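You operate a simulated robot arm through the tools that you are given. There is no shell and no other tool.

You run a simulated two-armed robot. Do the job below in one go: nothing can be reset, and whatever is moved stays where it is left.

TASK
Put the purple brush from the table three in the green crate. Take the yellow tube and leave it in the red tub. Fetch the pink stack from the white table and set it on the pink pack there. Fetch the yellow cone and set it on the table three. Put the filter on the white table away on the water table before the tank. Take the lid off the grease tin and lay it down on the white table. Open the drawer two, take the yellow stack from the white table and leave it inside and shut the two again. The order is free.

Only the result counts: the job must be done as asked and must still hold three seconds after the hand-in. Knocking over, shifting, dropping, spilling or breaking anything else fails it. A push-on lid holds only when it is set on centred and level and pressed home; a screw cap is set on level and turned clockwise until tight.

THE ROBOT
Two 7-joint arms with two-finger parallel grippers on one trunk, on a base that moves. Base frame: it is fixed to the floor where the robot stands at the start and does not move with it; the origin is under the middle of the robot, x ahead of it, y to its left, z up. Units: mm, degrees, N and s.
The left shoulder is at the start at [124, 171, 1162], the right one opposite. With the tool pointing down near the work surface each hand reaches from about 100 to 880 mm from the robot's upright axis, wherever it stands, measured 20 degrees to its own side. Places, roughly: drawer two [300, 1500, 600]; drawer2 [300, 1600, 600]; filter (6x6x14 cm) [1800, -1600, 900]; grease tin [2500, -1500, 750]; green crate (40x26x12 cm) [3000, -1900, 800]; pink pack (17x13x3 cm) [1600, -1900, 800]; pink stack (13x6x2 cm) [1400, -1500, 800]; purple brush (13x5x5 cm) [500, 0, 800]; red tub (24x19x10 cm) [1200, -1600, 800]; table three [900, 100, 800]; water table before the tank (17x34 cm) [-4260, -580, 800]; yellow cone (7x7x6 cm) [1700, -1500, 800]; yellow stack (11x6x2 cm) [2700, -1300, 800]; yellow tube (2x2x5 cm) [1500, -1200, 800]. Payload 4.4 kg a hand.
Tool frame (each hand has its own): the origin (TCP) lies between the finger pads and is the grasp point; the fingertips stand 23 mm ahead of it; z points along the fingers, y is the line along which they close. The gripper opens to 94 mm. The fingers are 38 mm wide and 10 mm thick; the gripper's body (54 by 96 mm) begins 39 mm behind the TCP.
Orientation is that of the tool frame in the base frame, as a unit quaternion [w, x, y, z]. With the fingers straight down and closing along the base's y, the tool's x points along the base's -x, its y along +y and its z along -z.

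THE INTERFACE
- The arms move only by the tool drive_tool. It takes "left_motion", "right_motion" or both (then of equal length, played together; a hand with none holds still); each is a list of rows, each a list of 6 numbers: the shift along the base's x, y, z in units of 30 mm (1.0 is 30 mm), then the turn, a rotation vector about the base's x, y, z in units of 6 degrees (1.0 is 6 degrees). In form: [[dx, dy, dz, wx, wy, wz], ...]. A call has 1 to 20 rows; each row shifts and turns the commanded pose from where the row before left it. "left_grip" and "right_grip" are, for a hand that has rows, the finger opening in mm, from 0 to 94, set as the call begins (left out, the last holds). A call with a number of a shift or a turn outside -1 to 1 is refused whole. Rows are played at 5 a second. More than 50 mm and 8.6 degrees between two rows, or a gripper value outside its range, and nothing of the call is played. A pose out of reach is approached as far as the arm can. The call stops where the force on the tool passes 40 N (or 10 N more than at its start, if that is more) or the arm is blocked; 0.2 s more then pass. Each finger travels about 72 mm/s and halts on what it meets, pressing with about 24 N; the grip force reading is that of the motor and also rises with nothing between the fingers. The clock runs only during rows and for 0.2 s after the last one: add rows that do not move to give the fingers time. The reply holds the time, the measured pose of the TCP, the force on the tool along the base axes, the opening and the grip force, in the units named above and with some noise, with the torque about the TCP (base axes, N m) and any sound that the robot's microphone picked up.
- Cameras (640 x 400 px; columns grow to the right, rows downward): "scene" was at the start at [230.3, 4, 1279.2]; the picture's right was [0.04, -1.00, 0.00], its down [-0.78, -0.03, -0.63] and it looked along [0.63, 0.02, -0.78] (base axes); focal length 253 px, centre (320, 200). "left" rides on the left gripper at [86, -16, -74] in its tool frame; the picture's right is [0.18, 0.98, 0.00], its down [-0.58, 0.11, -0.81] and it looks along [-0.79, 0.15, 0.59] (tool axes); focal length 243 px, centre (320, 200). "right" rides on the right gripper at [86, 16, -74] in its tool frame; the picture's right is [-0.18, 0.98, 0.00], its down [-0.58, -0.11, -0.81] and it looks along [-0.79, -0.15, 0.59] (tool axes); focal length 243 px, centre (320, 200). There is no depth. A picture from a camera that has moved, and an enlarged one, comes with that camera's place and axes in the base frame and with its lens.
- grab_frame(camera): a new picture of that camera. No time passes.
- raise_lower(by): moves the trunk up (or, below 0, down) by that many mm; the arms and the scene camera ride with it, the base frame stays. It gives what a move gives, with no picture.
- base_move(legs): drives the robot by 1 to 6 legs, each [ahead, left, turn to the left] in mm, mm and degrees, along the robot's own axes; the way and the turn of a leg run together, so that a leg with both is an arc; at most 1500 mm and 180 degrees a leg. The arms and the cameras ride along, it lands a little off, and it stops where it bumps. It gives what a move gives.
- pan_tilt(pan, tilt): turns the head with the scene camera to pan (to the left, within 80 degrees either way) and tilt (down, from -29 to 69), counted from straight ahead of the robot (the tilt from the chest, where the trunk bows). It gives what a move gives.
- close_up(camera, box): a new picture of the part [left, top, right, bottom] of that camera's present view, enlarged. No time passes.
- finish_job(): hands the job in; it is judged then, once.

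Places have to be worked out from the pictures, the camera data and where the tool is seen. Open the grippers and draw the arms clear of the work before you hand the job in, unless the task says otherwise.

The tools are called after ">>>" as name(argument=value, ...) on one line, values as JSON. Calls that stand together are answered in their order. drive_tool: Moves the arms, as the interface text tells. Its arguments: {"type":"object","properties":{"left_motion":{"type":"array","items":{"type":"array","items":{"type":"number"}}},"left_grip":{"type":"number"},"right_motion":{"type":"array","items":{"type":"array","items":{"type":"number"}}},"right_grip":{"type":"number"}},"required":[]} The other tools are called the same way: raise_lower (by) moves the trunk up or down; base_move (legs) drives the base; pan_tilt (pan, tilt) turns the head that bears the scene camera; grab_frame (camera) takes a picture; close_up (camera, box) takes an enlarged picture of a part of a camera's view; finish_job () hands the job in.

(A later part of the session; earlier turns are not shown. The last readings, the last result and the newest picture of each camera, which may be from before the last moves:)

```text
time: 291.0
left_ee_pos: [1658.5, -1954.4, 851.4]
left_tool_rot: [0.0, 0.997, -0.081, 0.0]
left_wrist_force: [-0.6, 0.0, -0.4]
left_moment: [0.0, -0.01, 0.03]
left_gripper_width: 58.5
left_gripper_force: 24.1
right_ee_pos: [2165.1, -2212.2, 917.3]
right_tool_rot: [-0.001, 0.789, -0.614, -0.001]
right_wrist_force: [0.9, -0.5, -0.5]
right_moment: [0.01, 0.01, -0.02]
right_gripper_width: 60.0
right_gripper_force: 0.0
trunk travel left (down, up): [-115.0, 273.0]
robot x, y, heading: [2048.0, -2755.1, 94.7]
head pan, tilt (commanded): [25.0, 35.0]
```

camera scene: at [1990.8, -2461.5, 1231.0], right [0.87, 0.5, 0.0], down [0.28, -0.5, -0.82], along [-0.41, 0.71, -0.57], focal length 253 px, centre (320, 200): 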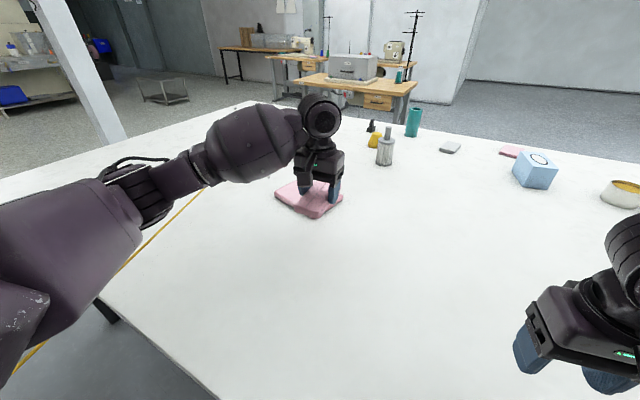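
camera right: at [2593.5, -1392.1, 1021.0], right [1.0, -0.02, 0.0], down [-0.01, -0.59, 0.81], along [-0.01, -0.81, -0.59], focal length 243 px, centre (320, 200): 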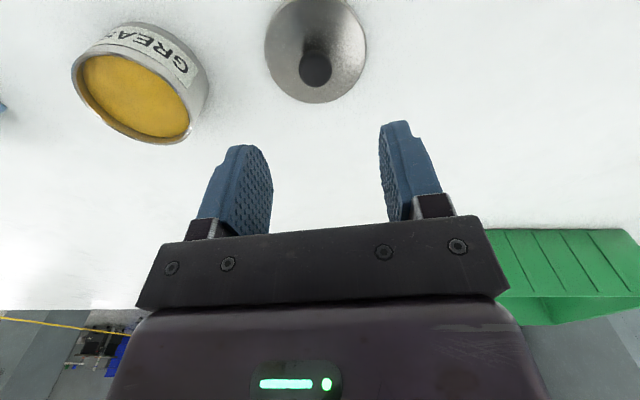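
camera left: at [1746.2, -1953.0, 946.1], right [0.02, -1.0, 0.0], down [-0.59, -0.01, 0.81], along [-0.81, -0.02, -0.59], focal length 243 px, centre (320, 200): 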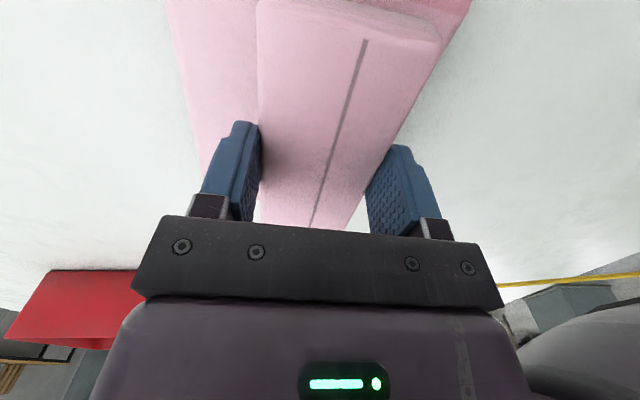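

>>> drive_tool(left_motion=[[0, 0, -0.07, 0, 0, 0], [0, 0, -0.05, 0, 0, 0], [0, 0, 0, 0, 0, 0]])

>>> close_up(camera="scene", box=[270, 160, 350, 220])

```text
time: 291.8
left_ee_pos: [1657.3, -1954.6, 851.3]
left_tool_rot: [-0.003, 0.997, -0.082, 0.0]
left_wrist_force: [0.8, 0.9, 9.1]
left_moment: [-0.12, -0.02, -0.02]
left_gripper_width: 58.7
left_gripper_force: 24.3
right_ee_pos: [2165.9, -2212.7, 918.4]
right_tool_rot: [-0.001, 0.789, -0.615, -0.001]
right_wrist_force: [0.3, 0.0, -0.2]
right_moment: [0.0, -0.01, 0.04]
right_gripper_width: 60.0
right_gripper_force: 0.1
trunk travel left (down, up): [-115.0, 273.0]
robot x, y, heading: [2048.8, -2749.1, 94.3]
head pan, tilt (commanded): [25.0, 35.0]
```

```text
6.67 times, centred on (310, 190) of scene
camera zoom: at [1991.1, -2462.3, 1231.5], right [0.87, 0.5, 0.0], down [0.28, -0.5, -0.82], along [-0.41, 0.71, -0.57], focal length 1690 px, centre (387, 267)
```

zoom: 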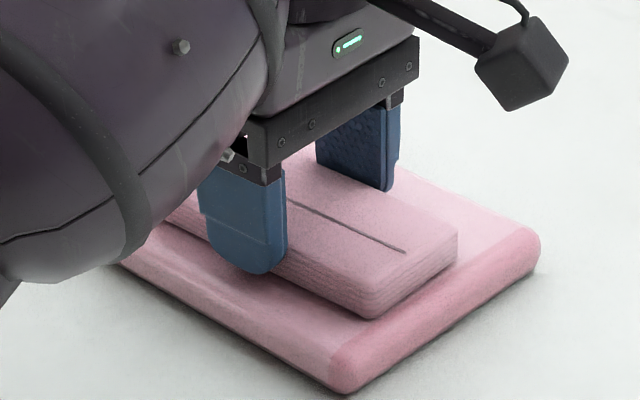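

Contact at 9 N; the stack sits flat on the pack. I open the fingers and rise.

>>> drive_tool(left_motion=[[0, 0, 0.05, 0, 0, 0], [0, 0, 0, 0, 0, 0], [0, 0, 0, 0, 0, 0], [0, 0, 0, 0, 0, 0]], left_grip=90)

>>> drive_tool(left_motion=[[0, 0, 0.3, 0, 0, 0], [0, 0, 0.7, 0, 0, 0], [0, 0, 0.8, 0, 0, 0], [0, 0, 0.8, 0, 0, 0], [0, 0, 0.8, 0, 0, 0], [0, 0, 0, 0, 0, 0]])

>>> close_up(camera="scene", box=[240, 130, 370, 220])

>>> grab_frame(camera="left")

```text
time: 292.8
left_ee_pos: [1658.4, -1954.0, 848.9]
left_tool_rot: [-0.001, 0.997, -0.082, 0.0]
left_wrist_force: [-1.1, 0.6, -0.2]
left_moment: [-0.01, -0.01, 0.02]
left_gripper_width: 90.4
left_gripper_force: 0.1
right_ee_pos: [2166.7, -2212.2, 915.8]
right_tool_rot: [-0.001, 0.789, -0.615, 0.0]
right_wrist_force: [-0.1, 0.2, 0.8]
right_moment: [-0.02, -0.02, -0.01]
right_gripper_width: 60.0
right_gripper_force: 0.1
trunk travel left (down, up): [-115.0, 273.0]
robot x, y, heading: [2050.4, -2749.6, 94.5]
head pan, tilt (commanded): [25.0, 35.0]
```

```text
time: 294.2
left_ee_pos: [1657.3, -1953.0, 952.1]
left_tool_rot: [0.0, 0.997, -0.082, -0.001]
left_wrist_force: [-0.4, 1.1, 0.4]
left_moment: [0.01, 0.0, 0.02]
left_gripper_width: 90.0
left_gripper_force: 0.0
right_ee_pos: [2165.6, -2211.9, 916.2]
right_tool_rot: [-0.001, 0.789, -0.615, 0.0]
right_wrist_force: [0.1, -0.5, 0.4]
right_moment: [0.02, 0.02, 0.0]
right_gripper_width: 59.7
right_gripper_force: 0.0
trunk travel left (down, up): [-115.0, 273.0]
robot x, y, heading: [2050.0, -2751.9, 94.5]
head pan, tilt (commanded): [25.0, 35.0]
```

```text
4.44 times, centred on (305, 175) of scene
camera zoom: at [1990.7, -2460.8, 1230.7], right [0.87, 0.5, 0.0], down [0.28, -0.5, -0.82], along [-0.41, 0.71, -0.57], focal length 1126 px, centre (387, 311)
```

zoom: 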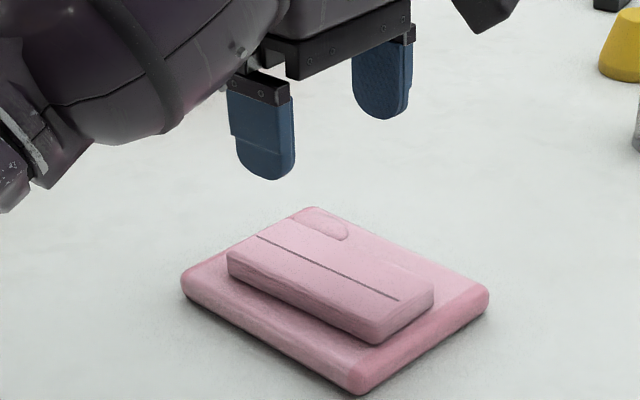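

```text
taken
camera left: at [1746.0, -1952.2, 1025.8], right [0.02, -1.0, 0.0], down [-0.59, -0.01, 0.81], along [-0.81, -0.02, -0.59], focal length 243 px, centre (320, 200)
```

left: 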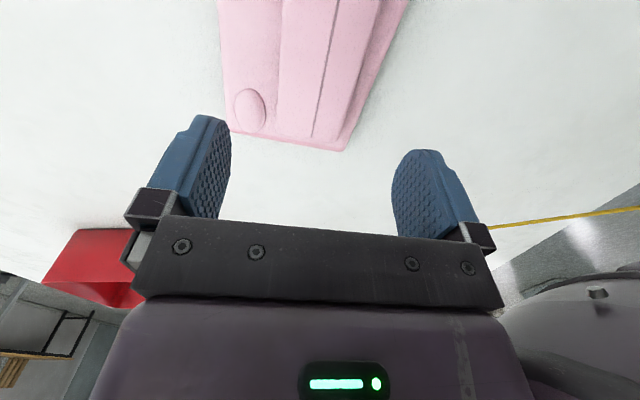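

The stack lies flat in the middle of the pack. I draw the left hand back and turn it to natural yaw, raise the trunk, and return around the east end.

>>> drive_tool(left_motion=[[0.3, -0.3, 0.3, 0, 0, 0], [0.5, -0.6, 0.3, 0, 0, -0.6], [0.6, -0.8, 0, 0, 0, -0.8], [0.6, -0.8, 0, 0, 0, -0.9], [0.6, -0.8, 0, 0, 0, -0.9], [0.6, -0.8, 0, 0, 0, -0.9], [0.6, -0.8, 0, 0, 0, -0.9], [0.6, -0.8, 0, 0, 0, -0.9], [0.6, -0.8, 0, 0, 0, -0.9], [0.6, -0.8, 0, 0, 0, -0.9], [0.6, -0.8, 0, 0, 0, -0.9], [0.6, -0.8, 0, 0, 0, -0.9], [0.3, -0.8, 0, 0, 0, -0.9], [0, -0.8, 0, 0, 0, -0.9], [0, 0, 0, 0, 0, -0.8], [0, 0, 0, 0, 0, 0]])

>>> raise_lower(by=120)

>>> grab_frame(camera="scene")

```text
time: 297.6
left_ee_pos: [1870.0, -2270.1, 969.7]
left_tool_rot: [0.0, 0.754, -0.657, 0.0]
left_wrist_force: [-1.0, -0.1, -1.2]
left_moment: [0.02, -0.01, 0.0]
left_gripper_width: 89.9
left_gripper_force: 0.1
right_ee_pos: [2166.0, -2211.2, 916.6]
right_tool_rot: [0.0, 0.788, -0.615, -0.001]
right_wrist_force: [0.8, -0.5, -0.5]
right_moment: [0.0, 0.0, 0.04]
right_gripper_width: 59.8
right_gripper_force: 0.1
trunk travel left (down, up): [-115.0, 273.0]
robot x, y, heading: [2049.8, -2753.1, 94.7]
head pan, tilt (commanded): [25.0, 35.0]
```

```text
time: 299.1
left_ee_pos: [1870.0, -2268.5, 1089.2]
left_tool_rot: [0.001, 0.755, -0.656, 0.0]
left_wrist_force: [0.6, 0.0, -0.4]
left_moment: [-0.02, -0.01, 0.03]
left_gripper_width: 89.8
left_gripper_force: 0.2
right_ee_pos: [2164.3, -2212.3, 1035.9]
right_tool_rot: [0.001, 0.789, -0.614, 0.0]
right_wrist_force: [-0.2, -0.1, -0.2]
right_moment: [0.01, 0.01, -0.01]
right_gripper_width: 59.9
right_gripper_force: 0.1
trunk travel left (down, up): [-235.0, 153.0]
robot x, y, heading: [2049.6, -2750.3, 94.7]
head pan, tilt (commanded): [25.0, 35.0]
```

```text
taken
camera scene: at [2000.0, -2573.4, 1367.8], right [0.87, 0.5, 0.0], down [0.28, -0.5, -0.82], along [-0.41, 0.71, -0.57], focal length 253 px, centre (320, 200)
```

scene: 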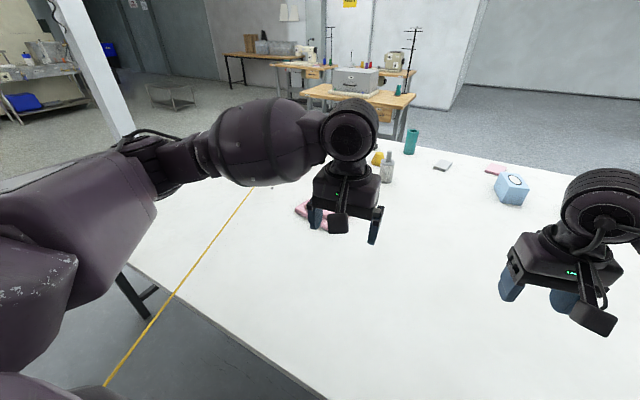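

Now the return drive: back off, straighten, strafe east, and go up past the east end.

>>> base_move(legs=[[-110, 0, -4.7], [0, -1450, 0], [0, -520, 0], [1450, 0, 0], [750, 0, 0], [0, 0, 180]])

>>> grab_frame(camera="scene")

```text
time: 335.2
left_ee_pos: [4166.0, -1176.4, 1089.6]
left_tool_rot: [-0.001, 0.687, 0.727, -0.001]
left_wrist_force: [0.2, -0.4, 0.1]
left_moment: [0.01, 0.0, 0.01]
left_gripper_width: 90.0
left_gripper_force: 0.1
right_ee_pos: [3866.6, -1208.1, 1036.9]
right_tool_rot: [0.001, 0.648, 0.762, -0.001]
right_wrist_force: [0.4, -0.1, -1.3]
right_moment: [0.0, 0.02, 0.0]
right_gripper_width: 59.9
right_gripper_force: 0.1
trunk travel left (down, up): [-235.0, 153.0]
robot x, y, heading: [4027.4, -677.9, -90.1]
head pan, tilt (commanded): [25.0, 35.0]
```

```text
taken
camera scene: at [4065.7, -858.7, 1368.2], right [-0.91, -0.42, 0.0], down [-0.24, 0.52, -0.82], along [0.34, -0.74, -0.57], focal length 253 px, centre (320, 200)
```

scene: 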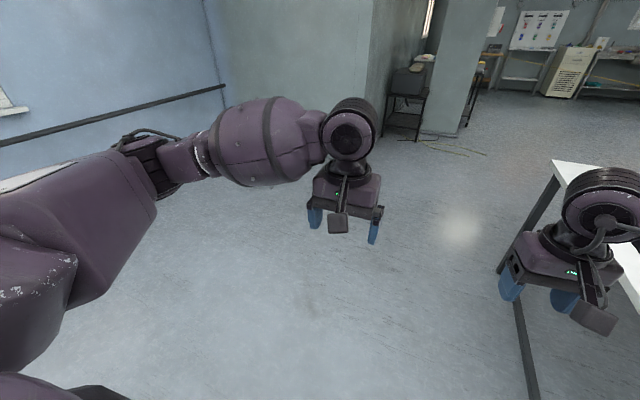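

I'm back on the near side. I strafe west to the yellow stack.

>>> base_move(legs=[[0, -1450, 0], [0, -70, 0]])

>>> pan_tilt(pan=10, tilt=50)

>>> grab_frame(camera="scene")

>>> grab_frame(camera="left")

```text
time: 348.9
left_ee_pos: [2646.2, -1171.5, 1090.6]
left_tool_rot: [0.0, 0.688, 0.726, -0.001]
left_wrist_force: [-0.7, 0.5, 1.2]
left_moment: [0.01, -0.01, 0.01]
left_gripper_width: 90.1
left_gripper_force: 0.0
right_ee_pos: [2348.3, -1202.7, 1037.5]
right_tool_rot: [0.002, 0.648, 0.762, 0.001]
right_wrist_force: [-0.6, -0.2, -0.5]
right_moment: [0.03, -0.02, 0.02]
right_gripper_width: 59.9
right_gripper_force: 0.1
trunk travel left (down, up): [-235.0, 153.0]
robot x, y, heading: [2509.7, -674.6, -90.3]
head pan, tilt (commanded): [25.0, 35.0]
```

```text
time: 349.7
left_ee_pos: [2646.6, -1171.0, 1090.2]
left_tool_rot: [-0.001, 0.688, 0.726, 0.0]
left_wrist_force: [0.9, 0.0, 0.3]
left_moment: [0.03, 0.0, -0.01]
left_gripper_width: 90.0
left_gripper_force: 0.1
right_ee_pos: [2348.2, -1203.3, 1037.2]
right_tool_rot: [-0.001, 0.648, 0.762, 0.0]
right_wrist_force: [0.4, 0.1, 0.4]
right_moment: [-0.03, 0.01, -0.01]
right_gripper_width: 60.0
right_gripper_force: 0.1
trunk travel left (down, up): [-235.0, 153.0]
robot x, y, heading: [2510.3, -676.6, -90.2]
head pan, tilt (commanded): [10.0, 50.0]
```

```text
taken
camera scene: at [2524.0, -849.5, 1346.5], right [-0.99, -0.17, 0.0], down [-0.13, 0.75, -0.64], along [0.11, -0.63, -0.77], focal length 253 px, centre (320, 200)
```

scene: 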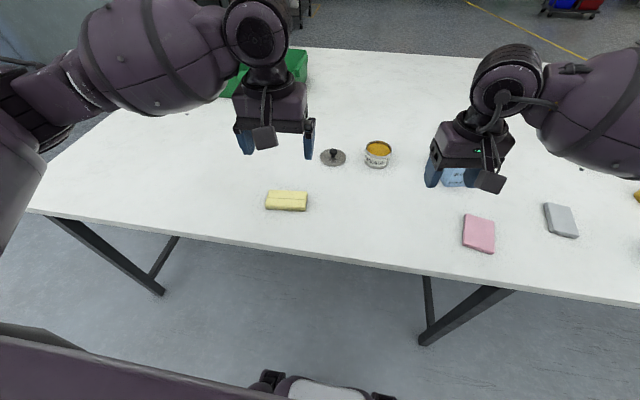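

```text
taken
camera left: at [2626.8, -1086.2, 1164.5], right [0.97, 0.24, 0.0], down [0.14, -0.57, 0.81], along [0.19, -0.78, -0.59], focal length 243 px, centre (320, 200)
```

left: 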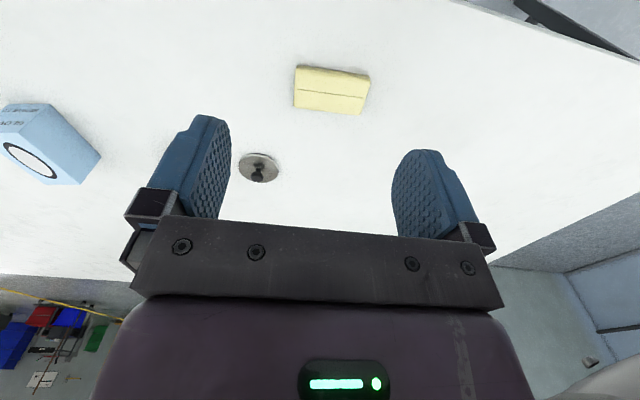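

The yellow stack's centre is about [2688, -1272], long axis about +5°. I bring the left hand over it, turning inward by 92°.

>>> drive_tool(left_motion=[[0.1, -0.2, -0.3, 0, 0, 0.96], [0.1, -0.2, -0.4, 0, 0, 0.96], [0.1, -0.2, -0.4, 0, 0, 0.96], [0.1, -0.2, -0.4, 0, 0, 0.96], [0.1, -0.2, -0.4, 0, 0, 0.96], [0.1, -0.2, -0.4, 0, 0, 0.96], [0.1, -0.2, -0.4, 0, 0, 0.96], [0.1, -0.2, -0.4, 0, 0, 0.96], [0.1, -0.2, -0.4, 0, 0, 0.96], [0.1, -0.2, -0.4, 0, 0, 0.96], [0.1, -0.2, -0.4, 0, 0, 0.96], [0.1, -0.2, -0.4, 0, 0, 0.96], [0.1, -0.2, -0.4, 0, 0, 0.96], [0.08, -0.3, -0.4, 0, 0, 0.96], [0, -0.3, -0.4, 0, 0, 0.96], [0, -0.17, -0.3, 0, 0, 0.92], [0, 0, 0, 0, 0, 0]], left_grip=94)

>>> grab_frame(camera="left")

>>> grab_frame(camera="scene")

```text
time: 353.3
left_ee_pos: [2688.7, -1272.2, 903.3]
left_tool_rot: [0.001, -0.044, 0.999, 0.0]
left_wrist_force: [0.2, 0.1, 0.0]
left_moment: [-0.01, 0.02, 0.0]
left_gripper_width: 93.9
left_gripper_force: 0.1
right_ee_pos: [2349.8, -1202.7, 1038.2]
right_tool_rot: [0.001, 0.648, 0.762, -0.001]
right_wrist_force: [-0.2, -0.7, -0.3]
right_moment: [0.01, 0.02, 0.0]
right_gripper_width: 59.8
right_gripper_force: 0.1
trunk travel left (down, up): [-235.0, 153.0]
robot x, y, heading: [2509.2, -670.6, -90.3]
head pan, tilt (commanded): [10.0, 50.0]
```

```text
taken
camera left: at [2604.1, -1296.4, 978.7], right [-0.27, 0.96, 0.0], down [0.57, 0.16, 0.81], along [0.78, 0.22, -0.59], focal length 243 px, centre (320, 200)
```

left: 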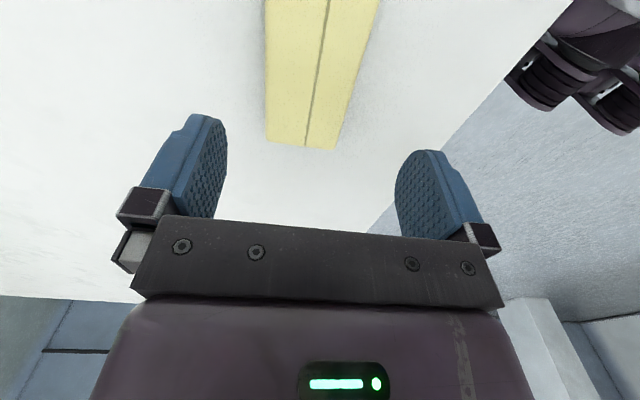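

```text
taken
camera scene: at [2524.0, -849.3, 1346.5], right [-0.99, -0.17, 0.0], down [-0.13, 0.75, -0.64], along [0.11, -0.63, -0.77], focal length 253 px, centre (320, 200)
```

scene: 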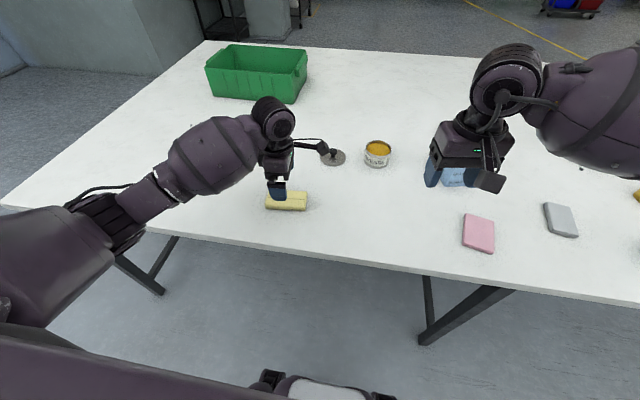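

The stack is centred between the fingers. I go down to z ≈ 830 and close.

>>> drive_tool(left_motion=[[0, -0.05, -0.8, 0, 0, 0], [0, 0, -0.8, 0, 0, 0], [0, 0, -0.6, 0, 0, 0], [0, 0, -0.25, 0, 0, 0], [0, 0, 0, 0, 0, 0]])

>>> drive_tool(left_motion=[[0, 0, 0, 0, 0, 0], [0, 0, 0, 0, 0, 0], [0, 0, 0, 0, 0, 0], [0, 0, 0, 0, 0, 0]], left_grip=35)

>>> grab_frame(camera="left")

```text
time: 354.5
left_ee_pos: [2687.2, -1273.7, 830.2]
left_tool_rot: [0.0, -0.043, 0.999, 0.0]
left_wrist_force: [-0.1, 0.0, 0.6]
left_moment: [-0.03, 0.01, 0.01]
left_gripper_width: 93.8
left_gripper_force: 0.2
right_ee_pos: [2348.7, -1202.5, 1036.3]
right_tool_rot: [0.0, 0.648, 0.762, -0.001]
right_wrist_force: [-0.2, -0.8, 0.2]
right_moment: [-0.01, -0.02, 0.0]
right_gripper_width: 59.8
right_gripper_force: 0.1
trunk travel left (down, up): [-235.0, 153.0]
robot x, y, heading: [2507.5, -676.2, -90.1]
head pan, tilt (commanded): [10.0, 50.0]
```

```text
time: 355.5
left_ee_pos: [2689.4, -1273.4, 829.6]
left_tool_rot: [0.0, -0.044, 0.999, 0.0]
left_wrist_force: [-0.2, 0.2, 0.9]
left_moment: [0.0, -0.03, 0.0]
left_gripper_width: 58.3
left_gripper_force: 24.0
right_ee_pos: [2349.2, -1202.3, 1037.1]
right_tool_rot: [0.0, 0.648, 0.761, 0.0]
right_wrist_force: [0.1, -0.2, 0.5]
right_moment: [0.03, -0.03, -0.03]
right_gripper_width: 59.8
right_gripper_force: 0.1
trunk travel left (down, up): [-235.0, 153.0]
robot x, y, heading: [2511.8, -672.7, -90.2]
head pan, tilt (commanded): [10.0, 50.0]
```

```text
taken
camera left: at [2604.0, -1298.2, 905.0], right [-0.27, 0.96, 0.0], down [0.57, 0.16, 0.81], along [0.78, 0.22, -0.59], focal length 243 px, centre (320, 200)
```

left: 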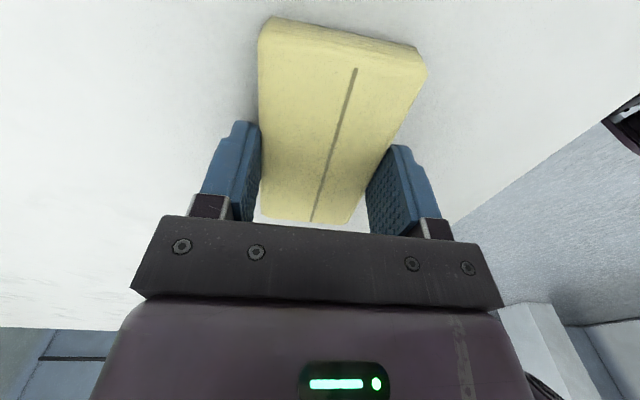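

Gripped. I lift it and turn the hand back to natural yaw, then move on to the cone.

>>> drive_tool(left_motion=[[0, 0, 0.4, 0, 0, 0], [0, 0, 0.9, 0, 0, 0], [0, 0, 0.9, 0, 0, -0.7], [0, 0, 0.9, 0, 0, -0.9], [0, 0, 0.9, 0, 0, -0.9], [0, 0, 0.9, 0, 0, -0.9], [0, 0, 0.9, 0, 0, -0.9], [0, 0, 0.9, 0, 0, -0.9], [0, 0, 0.5, 0, 0, -0.9], [0, 0, 0, 0, 0, -0.9], [0, 0, 0, 0, 0, -0.9], [0, 0, 0, 0, 0, -0.9], [0, 0, 0, 0, 0, -0.9], [0, 0, 0, 0, 0, -0.9], [0, 0, 0, 0, 0, -0.9], [0, 0, 0, 0, 0, -0.9], [0, 0, 0, 0, 0, -0.9], [0, 0, 0, 0, 0, -0.9], [0, 0, 0, 0, 0, 0]])

>>> base_move(legs=[[0, -750, 0]])

>>> grab_frame(camera="scene")

>>> grab_frame(camera="right")

```text
time: 359.5
left_ee_pos: [2688.4, -1274.6, 1046.4]
left_tool_rot: [-0.001, 0.645, 0.764, 0.0]
left_wrist_force: [0.1, 0.3, -0.3]
left_moment: [-0.01, -0.04, -0.02]
left_gripper_width: 58.4
left_gripper_force: 23.5
right_ee_pos: [2348.2, -1203.4, 1036.7]
right_tool_rot: [0.001, 0.648, 0.761, -0.001]
right_wrist_force: [0.5, 0.1, 0.2]
right_moment: [0.01, -0.04, 0.0]
right_gripper_width: 60.0
right_gripper_force: 0.1
trunk travel left (down, up): [-235.0, 153.0]
robot x, y, heading: [2508.2, -676.9, -90.3]
head pan, tilt (commanded): [10.0, 50.0]
```

```text
time: 366.5
left_ee_pos: [1934.5, -1270.8, 1045.7]
left_tool_rot: [0.0, 0.644, 0.765, 0.0]
left_wrist_force: [0.3, 1.0, 0.1]
left_moment: [0.0, -0.03, 0.03]
left_gripper_width: 58.5
left_gripper_force: 23.8
right_ee_pos: [1594.5, -1199.7, 1038.2]
right_tool_rot: [0.001, 0.649, 0.761, -0.001]
right_wrist_force: [-0.5, -0.2, -0.6]
right_moment: [-0.03, -0.03, 0.02]
right_gripper_width: 59.9
right_gripper_force: 0.0
trunk travel left (down, up): [-235.0, 153.0]
robot x, y, heading: [1754.5, -672.0, -90.6]
head pan, tilt (commanded): [10.0, 50.0]
```

```text
taken
camera scene: at [1770.1, -846.4, 1346.5], right [-0.99, -0.17, 0.0], down [-0.13, 0.76, -0.64], along [0.11, -0.63, -0.77], focal length 253 px, centre (320, 200)
```

scene: 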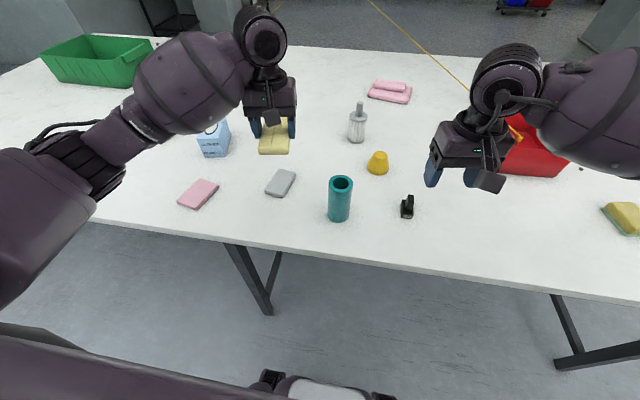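

```text
taken
camera right: at [1596.1, -1111.3, 1111.4], right [1.0, -0.03, 0.0], down [-0.02, -0.59, 0.81], along [-0.02, -0.81, -0.59], focal length 243 px, centre (320, 200)
```

right: 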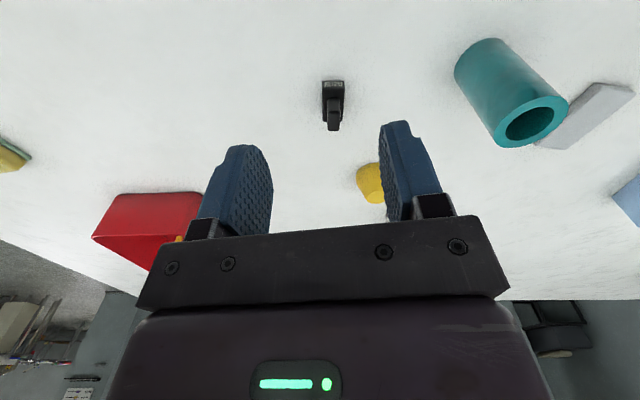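

The pink stack is well on its pack. The cone is near [1693, -1440]; I bring the right hand above it.

>>> drive_tool(right_motion=[[0.36, -0.89, 0, 0, 0, 0], [0.36, -0.89, 0, 0, 0, 0], [0.36, -0.89, -0.2, 0, 0, 0], [0.36, -0.89, -0.4, 0, 0, 0], [0.36, -0.89, -0.4, 0, 0, 0], [0.36, -0.89, -0.4, 0, 0, 0], [0.36, -0.89, -0.4, 0, 0, 0], [0.36, -0.89, -0.4, 0, 0, 0], [0.36, -0.89, -0.4, 0, 0, 0], [0, 0, 0, 0, 0, 0]], right_grip=94)

>>> grab_frame(camera="right")

>>> close_up(camera="scene", box=[320, 80, 440, 190])

```text
time: 368.7
left_ee_pos: [1933.7, -1269.7, 1046.7]
left_tool_rot: [0.0, 0.645, 0.765, 0.0]
left_wrist_force: [0.1, -0.2, 0.8]
left_moment: [0.01, 0.0, 0.01]
left_gripper_width: 58.3
left_gripper_force: 23.7
right_ee_pos: [1690.7, -1438.8, 959.5]
right_tool_rot: [0.001, 0.649, 0.761, -0.001]
right_wrist_force: [-0.1, 0.6, -0.5]
right_moment: [0.0, -0.02, 0.02]
right_gripper_width: 94.0
right_gripper_force: 0.1
trunk travel left (down, up): [-235.0, 153.0]
robot x, y, heading: [1753.1, -669.1, -90.3]
head pan, tilt (commanded): [10.0, 50.0]
```

```text
taken
camera right: at [1692.5, -1351.3, 1034.2], right [1.0, -0.03, 0.0], down [-0.02, -0.59, 0.81], along [-0.02, -0.81, -0.59], focal length 243 px, centre (320, 200)
```

right: 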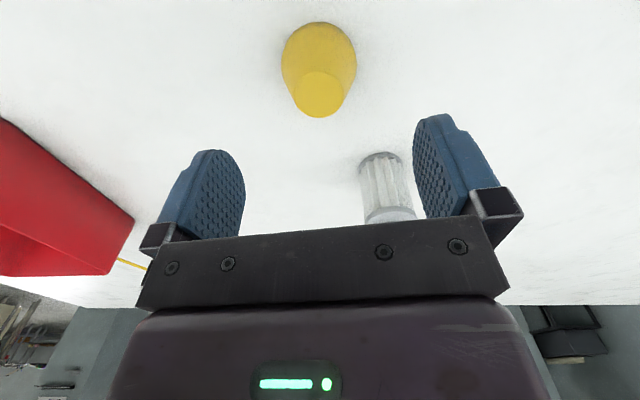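

```text
3.64 times, centred on (380, 135) of scene
camera zoom: at [1769.5, -846.0, 1346.6], right [-0.99, -0.17, 0.0], down [-0.13, 0.75, -0.64], along [0.11, -0.63, -0.77], focal length 922 px, centre (102, 436)
```

zoom: 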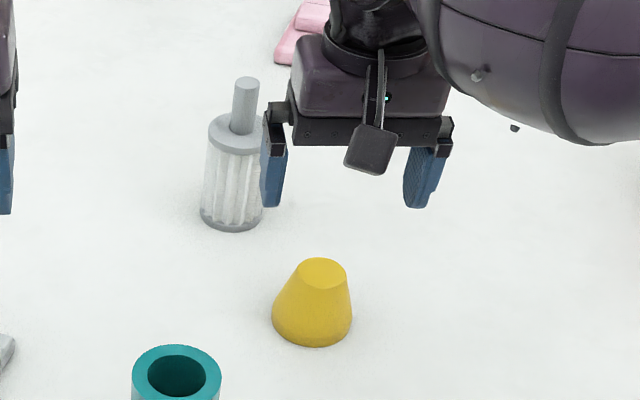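

The cone stands at about [1690, -1451], top disc near z 863. I centre on it and go down so the fingertips reach about mid-height.

>>> drive_tool(right_motion=[[0, -0.4, -0.4, 0, 0, 0], [0, 0, -0.8, 0, 0, 0], [0, 0, -0.8, 0, 0, 0], [0, 0, -0.4, 0, 0, 0], [0, 0, 0, 0, 0, 0]])

>>> grab_frame(camera="right")

>>> close_up(camera="scene", box=[320, 80, 440, 190])

```text
time: 369.9
left_ee_pos: [1934.5, -1270.9, 1046.1]
left_tool_rot: [0.0, 0.644, 0.765, 0.0]
left_wrist_force: [0.1, 0.9, -0.4]
left_moment: [0.02, -0.01, 0.02]
left_gripper_width: 58.6
left_gripper_force: 23.5
right_ee_pos: [1692.5, -1451.5, 886.8]
right_tool_rot: [0.001, 0.648, 0.761, 0.0]
right_wrist_force: [0.2, 0.7, -0.8]
right_moment: [0.01, 0.01, 0.03]
right_gripper_width: 94.0
right_gripper_force: 0.0
trunk travel left (down, up): [-235.0, 153.0]
robot x, y, heading: [1757.5, -671.9, -90.3]
head pan, tilt (commanded): [10.0, 50.0]
```

```text
taken
camera right: at [1692.9, -1363.7, 961.4], right [1.0, -0.03, 0.0], down [-0.02, -0.59, 0.81], along [-0.02, -0.81, -0.59], focal length 243 px, centre (320, 200)
```

right: 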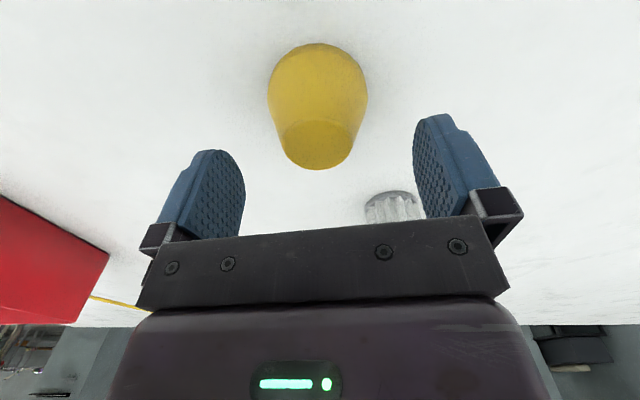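

```text
3.64 times, centred on (380, 135) of scene
camera zoom: at [1770.1, -846.3, 1346.5], right [-0.99, -0.17, 0.0], down [-0.13, 0.76, -0.64], along [0.11, -0.63, -0.77], focal length 922 px, centre (102, 436)
```

zoom: 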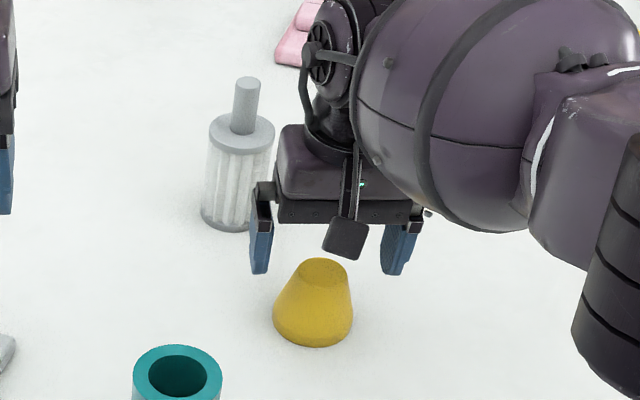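

Still centred. I go down the last 34 mm and close on the cone.

>>> drive_tool(right_motion=[[-0.07, 0, -0.5, 0, 0, 0], [0, 0, -0.4, 0, 0, 0], [0, 0, -0.25, 0, 0, 0], [0, 0, 0, 0, 0, 0]])

>>> drive_tool(right_motion=[[0, 0, 0, 0, 0, 0], [0, 0, 0, 0, 0, 0], [0, 0, 0, 0, 0, 0], [0, 0, 0, 0, 0, 0]], right_grip=25)

>>> grab_frame(camera="right")

>>> close_up(camera="scene", box=[320, 80, 440, 190])

```text
time: 370.9
left_ee_pos: [1935.1, -1270.6, 1047.1]
left_tool_rot: [0.0, 0.644, 0.765, 0.0]
left_wrist_force: [0.4, 0.1, 0.3]
left_moment: [0.01, 0.01, 0.01]
left_gripper_width: 58.9
left_gripper_force: 24.1
right_ee_pos: [1687.6, -1443.8, 853.8]
right_tool_rot: [0.001, 0.648, 0.762, -0.001]
right_wrist_force: [0.2, 0.1, 0.4]
right_moment: [0.0, 0.02, 0.04]
right_gripper_width: 94.3
right_gripper_force: 0.0
right hand out of reach, approached as far as the arm can: row 1, 2
trunk travel left (down, up): [-235.0, 153.0]
robot x, y, heading: [1753.8, -672.1, -90.1]
head pan, tilt (commanded): [10.0, 50.0]
```

```text
time: 371.9
left_ee_pos: [1935.6, -1272.5, 1046.4]
left_tool_rot: [-0.001, 0.644, 0.765, 0.0]
left_wrist_force: [-0.2, 0.4, 0.2]
left_moment: [0.01, -0.01, 0.01]
left_gripper_width: 58.5
left_gripper_force: 23.7
right_ee_pos: [1687.0, -1444.0, 852.6]
right_tool_rot: [0.001, 0.649, 0.761, -0.001]
right_wrist_force: [-0.1, -0.4, -0.6]
right_moment: [0.02, -0.01, 0.01]
right_gripper_width: 52.0
right_gripper_force: 23.9
trunk travel left (down, up): [-235.0, 153.0]
robot x, y, heading: [1756.2, -671.9, -90.3]
head pan, tilt (commanded): [10.0, 50.0]
```

```text
taken
camera right: at [1688.4, -1355.2, 927.0], right [1.0, -0.03, 0.0], down [-0.02, -0.59, 0.81], along [-0.02, -0.81, -0.59], focal length 243 px, centre (320, 200)
```

right: 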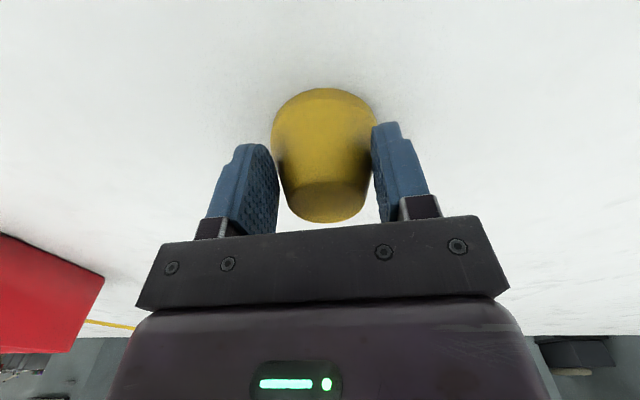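

```text
3.64 times, centred on (380, 135) of scene
camera zoom: at [1770.2, -846.4, 1346.5], right [-0.99, -0.17, 0.0], down [-0.13, 0.76, -0.64], along [0.11, -0.63, -0.77], focal length 922 px, centre (102, 436)
```

zoom: 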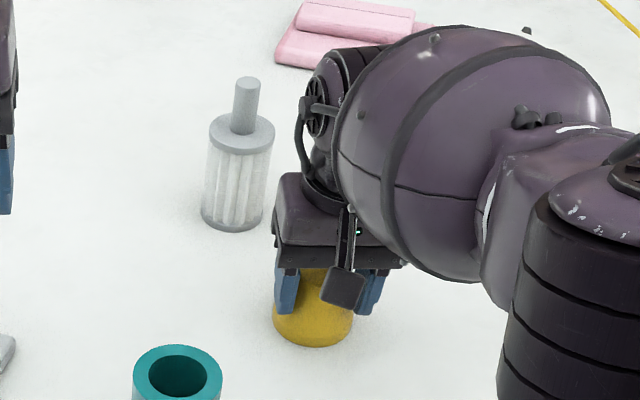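

Gripped at 52 mm; the contact points are still on the cone's mid-plane. I lift slowly and check it hangs straight.

>>> drive_tool(right_motion=[[0, 0, 0.2, 0, 0, 0], [0, 0, 0.3, 0, 0, 0], [0, 0, 0.5, 0, 0, 0], [0, 0, 0.5, 0, 0, 0], [0, 0, 0, 0, 0, 0]])

>>> grab_frame(camera="right")

>>> close_up(camera="scene", box=[320, 80, 440, 190])

```text
time: 373.1
left_ee_pos: [1934.4, -1270.7, 1046.8]
left_tool_rot: [0.0, 0.644, 0.765, 0.0]
left_wrist_force: [0.1, -0.4, 0.0]
left_moment: [-0.01, -0.01, 0.02]
left_gripper_width: 58.6
left_gripper_force: 23.9
right_ee_pos: [1687.6, -1444.9, 897.8]
right_tool_rot: [0.0, 0.649, 0.761, 0.0]
right_wrist_force: [-0.4, -0.2, -0.6]
right_moment: [0.02, -0.06, -0.02]
right_gripper_width: 50.0
right_gripper_force: 23.9
right hand out of reach, approached as far as the arm can: row 2
trunk travel left (down, up): [-235.0, 153.0]
robot x, y, heading: [1757.5, -671.4, -90.3]
head pan, tilt (commanded): [10.0, 50.0]
```

```text
taken
camera right: at [1689.2, -1356.5, 972.4], right [1.0, -0.03, 0.0], down [-0.02, -0.59, 0.81], along [-0.02, -0.81, -0.59], focal length 243 px, centre (320, 200)
```

right: 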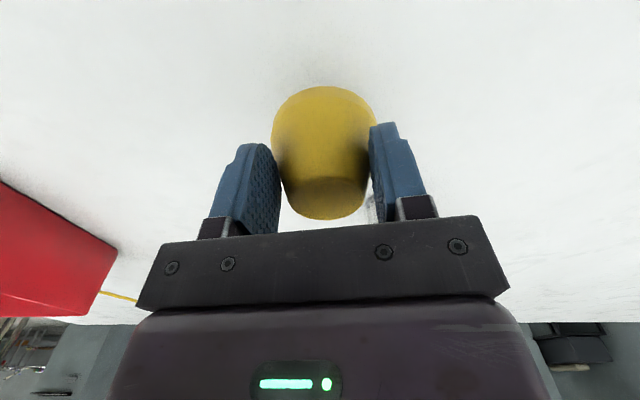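

```text
3.64 times, centred on (380, 135) of scene
camera zoom: at [1770.4, -846.5, 1346.4], right [-0.99, -0.17, 0.0], down [-0.13, 0.76, -0.64], along [0.11, -0.63, -0.77], focal length 922 px, centre (102, 436)
```

zoom: 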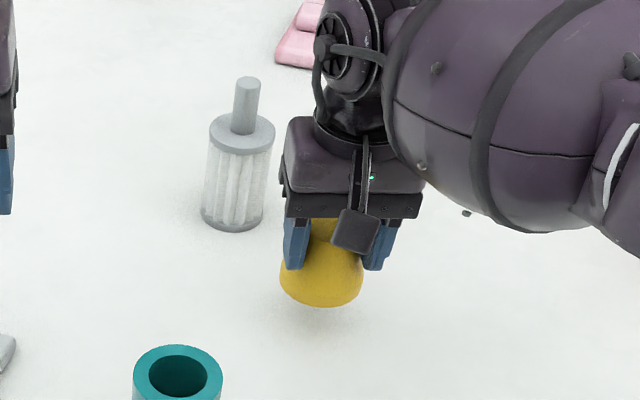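

The opening shrank from 52.0 to 50.0 mm, so the cone slipped a little. I hold for a moment to see whether it keeps slipping.

>>> drive_tool(right_motion=[[0, 0, 0, 0, 0, 0], [0, 0, 0, 0, 0, 0], [0, 0, 0, 0, 0, 0], [0, 0, 0, 0, 0, 0], [0, 0, 0, 0, 0, 0]])

>>> drive_tool(right_motion=[[0, 0, 0, 0, 0, 0], [0, 0, 0, 0, 0, 0], [0, 0, 0, 0, 0, 0], [0, 0, 0, 0, 0, 0], [0, 0, 0, 0, 0, 0], [0, 0, 0, 0, 0, 0], [0, 0, 0, 0, 0, 0], [0, 0, 0, 0, 0, 0], [0, 0, 0, 0, 0, 0], [0, 0, 0, 0, 0, 0]])

```text
time: 374.3
left_ee_pos: [1935.7, -1270.6, 1046.9]
left_tool_rot: [0.001, 0.643, 0.765, -0.001]
left_wrist_force: [0.1, -0.6, -0.5]
left_moment: [0.04, -0.02, 0.01]
left_gripper_width: 58.4
left_gripper_force: 24.1
right_ee_pos: [1688.9, -1445.5, 898.8]
right_tool_rot: [0.001, 0.649, 0.761, -0.001]
right_wrist_force: [-1.2, -0.1, -1.5]
right_moment: [0.03, -0.02, 0.0]
right_gripper_width: 49.8
right_gripper_force: 23.6
trunk travel left (down, up): [-235.0, 153.0]
robot x, y, heading: [1753.4, -672.4, -90.4]
head pan, tilt (commanded): [10.0, 50.0]
```

```text
time: 376.5
left_ee_pos: [1935.2, -1271.8, 1046.4]
left_tool_rot: [0.0, 0.644, 0.765, -0.001]
left_wrist_force: [-0.8, -0.9, 0.0]
left_moment: [0.02, -0.03, -0.01]
left_gripper_width: 58.6
left_gripper_force: 24.8
right_ee_pos: [1688.5, -1445.8, 898.0]
right_tool_rot: [0.0, 0.649, 0.761, -0.001]
right_wrist_force: [-0.1, -0.3, -0.2]
right_moment: [0.0, 0.02, -0.02]
right_gripper_width: 49.4
right_gripper_force: 24.2
trunk travel left (down, up): [-235.0, 153.0]
robot x, y, heading: [1755.7, -672.7, -90.2]
head pan, tilt (commanded): [10.0, 50.0]
```

It creeps about 0.2 mm/s in opening, so a deeper grip is safer. I move the cone a bit closer to me, set it down again, and re-grip it lower.

>>> drive_tool(right_motion=[[0, 0.5, 0, 0, 0, 0], [0, 0.5, 0, 0, 0, 0], [0, 0.5, -0.2, 0, 0, 0], [0, 0, -0.5, 0, 0, 0], [0, 0, -0.3, 0, 0, 0], [0, 0, 0, 0, 0, 0]])

>>> close_up(camera="scene", box=[320, 100, 440, 210])

```text
time: 377.9
left_ee_pos: [1935.0, -1271.4, 1045.7]
left_tool_rot: [0.0, 0.644, 0.765, -0.001]
left_wrist_force: [0.2, -1.2, -0.3]
left_moment: [0.04, -0.03, -0.01]
left_gripper_width: 58.3
left_gripper_force: 24.2
right_ee_pos: [1687.9, -1399.7, 867.3]
right_tool_rot: [0.001, 0.649, 0.761, -0.001]
right_wrist_force: [-0.4, 0.5, -0.4]
right_moment: [0.03, -0.01, 0.0]
right_gripper_width: 49.7
right_gripper_force: 23.9
trunk travel left (down, up): [-235.0, 153.0]
robot x, y, heading: [1756.2, -672.8, -90.4]
head pan, tilt (commanded): [10.0, 50.0]
```

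```text
3.64 times, centred on (380, 155) of scene
camera zoom: at [1770.3, -846.4, 1346.5], right [-0.99, -0.17, 0.0], down [-0.13, 0.76, -0.64], along [0.11, -0.63, -0.77], focal length 922 px, centre (102, 364)
```

zoom: 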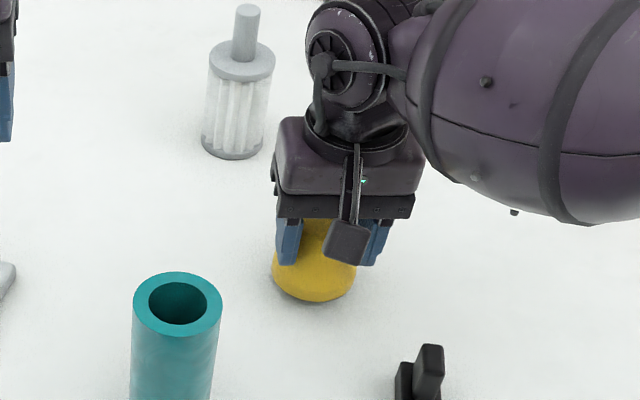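

The reading is 49.7 again, so the creep was mostly noise, but I'm near the surface, so I'll still re-grip slightly lower for margin. I creep to contact.

>>> drive_tool(right_motion=[[0, 0, -0.1, 0, 0, 0], [0, 0, -0.1, 0, 0, 0], [0, 0, -0.08, 0, 0, 0], [0, 0, 0, 0, 0, 0]])

```text
time: 378.9
left_ee_pos: [1935.1, -1271.6, 1046.6]
left_tool_rot: [0.0, 0.644, 0.765, 0.001]
left_wrist_force: [-0.3, -0.7, -0.7]
left_moment: [-0.01, -0.05, 0.0]
left_gripper_width: 58.5
left_gripper_force: 23.6
right_ee_pos: [1687.6, -1399.8, 859.8]
right_tool_rot: [0.001, 0.649, 0.761, 0.0]
right_wrist_force: [-0.4, 0.7, -0.3]
right_moment: [0.04, -0.03, -0.03]
right_gripper_width: 49.2
right_gripper_force: 24.1
trunk travel left (down, up): [-235.0, 153.0]
robot x, y, heading: [1754.4, -672.3, -90.3]
head pan, tilt (commanded): [10.0, 50.0]
```

>>> drive_tool(right_motion=[[0, 0, -0.08, 0, 0, 0], [0, 0, -0.08, 0, 0, 0], [0, 0, 0, 0, 0, 0]])

```text
time: 379.7
left_ee_pos: [1935.8, -1271.0, 1047.5]
left_tool_rot: [0.001, 0.644, 0.765, -0.001]
left_wrist_force: [0.1, 0.7, 0.9]
left_moment: [0.0, 0.0, 0.02]
left_gripper_width: 58.6
left_gripper_force: 24.0
right_ee_pos: [1687.5, -1400.1, 855.0]
right_tool_rot: [0.001, 0.649, 0.761, 0.0]
right_wrist_force: [-0.1, 0.3, 3.7]
right_moment: [-0.02, -0.08, 0.04]
right_gripper_width: 49.2
right_gripper_force: 23.9
trunk travel left (down, up): [-235.0, 153.0]
robot x, y, heading: [1755.1, -672.0, -90.3]
head pan, tilt (commanded): [10.0, 50.0]
```

Contact at z 855. I open, go down 10 mm, and close again.

>>> drive_tool(right_motion=[[0, 0, 0, 0, 0, 0], [0, 0, 0, 0, 0, 0], [0, 0, 0, 0, 0, 0]], right_grip=85)

>>> grab_frame(camera="right")

>>> drive_tool(right_motion=[[0, -0.2, -0.15, 0, 0, 0], [0, 0, -0.2, 0, 0, 0], [0, 0, 0, 0, 0, 0]])

>>> grab_frame(camera="right")

```text
time: 380.5
left_ee_pos: [1935.6, -1270.8, 1046.6]
left_tool_rot: [-0.001, 0.644, 0.765, 0.0]
left_wrist_force: [-0.2, -0.3, -0.4]
left_moment: [0.04, 0.0, -0.02]
left_gripper_width: 58.4
left_gripper_force: 24.3
right_ee_pos: [1688.5, -1399.1, 855.7]
right_tool_rot: [0.0, 0.649, 0.761, 0.0]
right_wrist_force: [0.0, 0.0, -0.2]
right_moment: [-0.03, 0.01, -0.02]
right_gripper_width: 85.0
right_gripper_force: 0.1
trunk travel left (down, up): [-235.0, 153.0]
robot x, y, heading: [1752.6, -671.4, -90.4]
head pan, tilt (commanded): [10.0, 50.0]
```

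```text
taken
camera right: at [1689.1, -1311.2, 929.2], right [1.0, -0.03, 0.0], down [-0.02, -0.59, 0.81], along [-0.02, -0.81, -0.59], focal length 243 px, centre (320, 200)
```

right: 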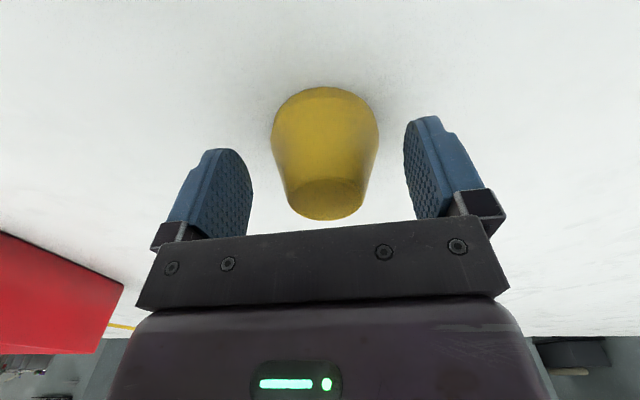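

```text
time: 381.3
left_ee_pos: [1934.6, -1270.2, 1046.0]
left_tool_rot: [0.0, 0.644, 0.765, -0.001]
left_wrist_force: [0.3, 0.3, -0.1]
left_moment: [0.0, 0.01, -0.01]
left_gripper_width: 58.5
left_gripper_force: 23.6
right_ee_pos: [1687.1, -1405.2, 844.6]
right_tool_rot: [0.001, 0.649, 0.761, -0.001]
right_wrist_force: [0.9, -1.0, 0.2]
right_moment: [0.01, -0.01, -0.02]
right_gripper_width: 84.9
right_gripper_force: 0.0
trunk travel left (down, up): [-235.0, 153.0]
robot x, y, heading: [1758.9, -674.0, -90.2]
head pan, tilt (commanded): [10.0, 50.0]
```

```text
taken
camera right: at [1689.1, -1317.1, 918.9], right [1.0, -0.03, 0.0], down [-0.02, -0.59, 0.81], along [-0.02, -0.81, -0.59], focal length 243 px, centre (320, 200)
```

right: 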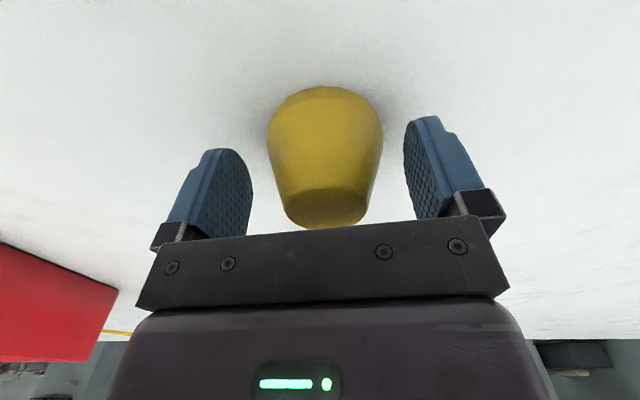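

The cone stands upright between the fingers. I close and lift.

>>> drive_tool(right_motion=[[0, 0, 0, 0, 0, 0], [0, 0, 0, 0, 0, 0], [0, 0, 0, 0, 0, 0], [0, 0, 0, 0, 0, 0]], right_grip=25)

>>> drive_tool(right_motion=[[0, 0, 0.15, 0, 0, 0], [0, 0, 0.3, 0, 0, 0], [0, 0, 0.5, 0, 0, 0], [0, 0, 0.7, 0, 0, 0], [0, 0.2, 0.8, 0, 0, 0], [0, 0.3, 0.8, 0, 0, 0], [0, 0.4, 0.8, 0, 0, 0], [0, 0.4, 0.8, 0, 0, 0], [0, 0, 0, 0, 0, 0]])

>>> grab_frame(camera="right")

```text
time: 382.3
left_ee_pos: [1934.3, -1270.7, 1046.5]
left_tool_rot: [0.0, 0.644, 0.765, 0.0]
left_wrist_force: [0.4, 0.3, -0.8]
left_moment: [0.0, 0.02, 0.0]
left_gripper_width: 58.5
left_gripper_force: 23.9
right_ee_pos: [1687.3, -1403.9, 843.8]
right_tool_rot: [0.0, 0.649, 0.761, -0.001]
right_wrist_force: [-0.7, 0.2, 1.0]
right_moment: [0.0, -0.05, 0.01]
right_gripper_width: 55.9
right_gripper_force: 24.2
trunk travel left (down, up): [-235.0, 153.0]
robot x, y, heading: [1756.9, -670.8, -90.3]
head pan, tilt (commanded): [10.0, 50.0]
```

```text
time: 384.3
left_ee_pos: [1934.3, -1271.8, 1045.2]
left_tool_rot: [0.0, 0.645, 0.764, 0.0]
left_wrist_force: [0.4, 0.3, -0.6]
left_moment: [0.0, 0.02, -0.02]
left_gripper_width: 58.5
left_gripper_force: 23.7
right_ee_pos: [1688.4, -1366.8, 988.0]
right_tool_rot: [0.001, 0.649, 0.761, 0.0]
right_wrist_force: [0.0, -0.3, -1.7]
right_moment: [0.02, 0.0, 0.05]
right_gripper_width: 55.4
right_gripper_force: 23.8
trunk travel left (down, up): [-235.0, 153.0]
robot x, y, heading: [1756.1, -678.1, -90.7]
head pan, tilt (commanded): [10.0, 50.0]
```

```text
taken
camera right: at [1689.3, -1278.7, 1062.7], right [1.0, -0.03, 0.0], down [-0.02, -0.59, 0.81], along [-0.02, -0.81, -0.59], focal length 243 px, centre (320, 200)
```

right: 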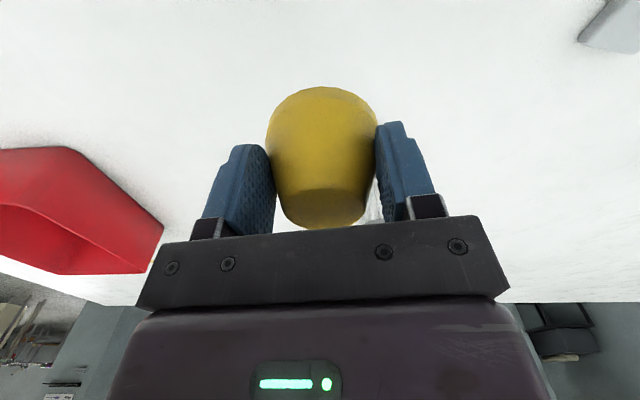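

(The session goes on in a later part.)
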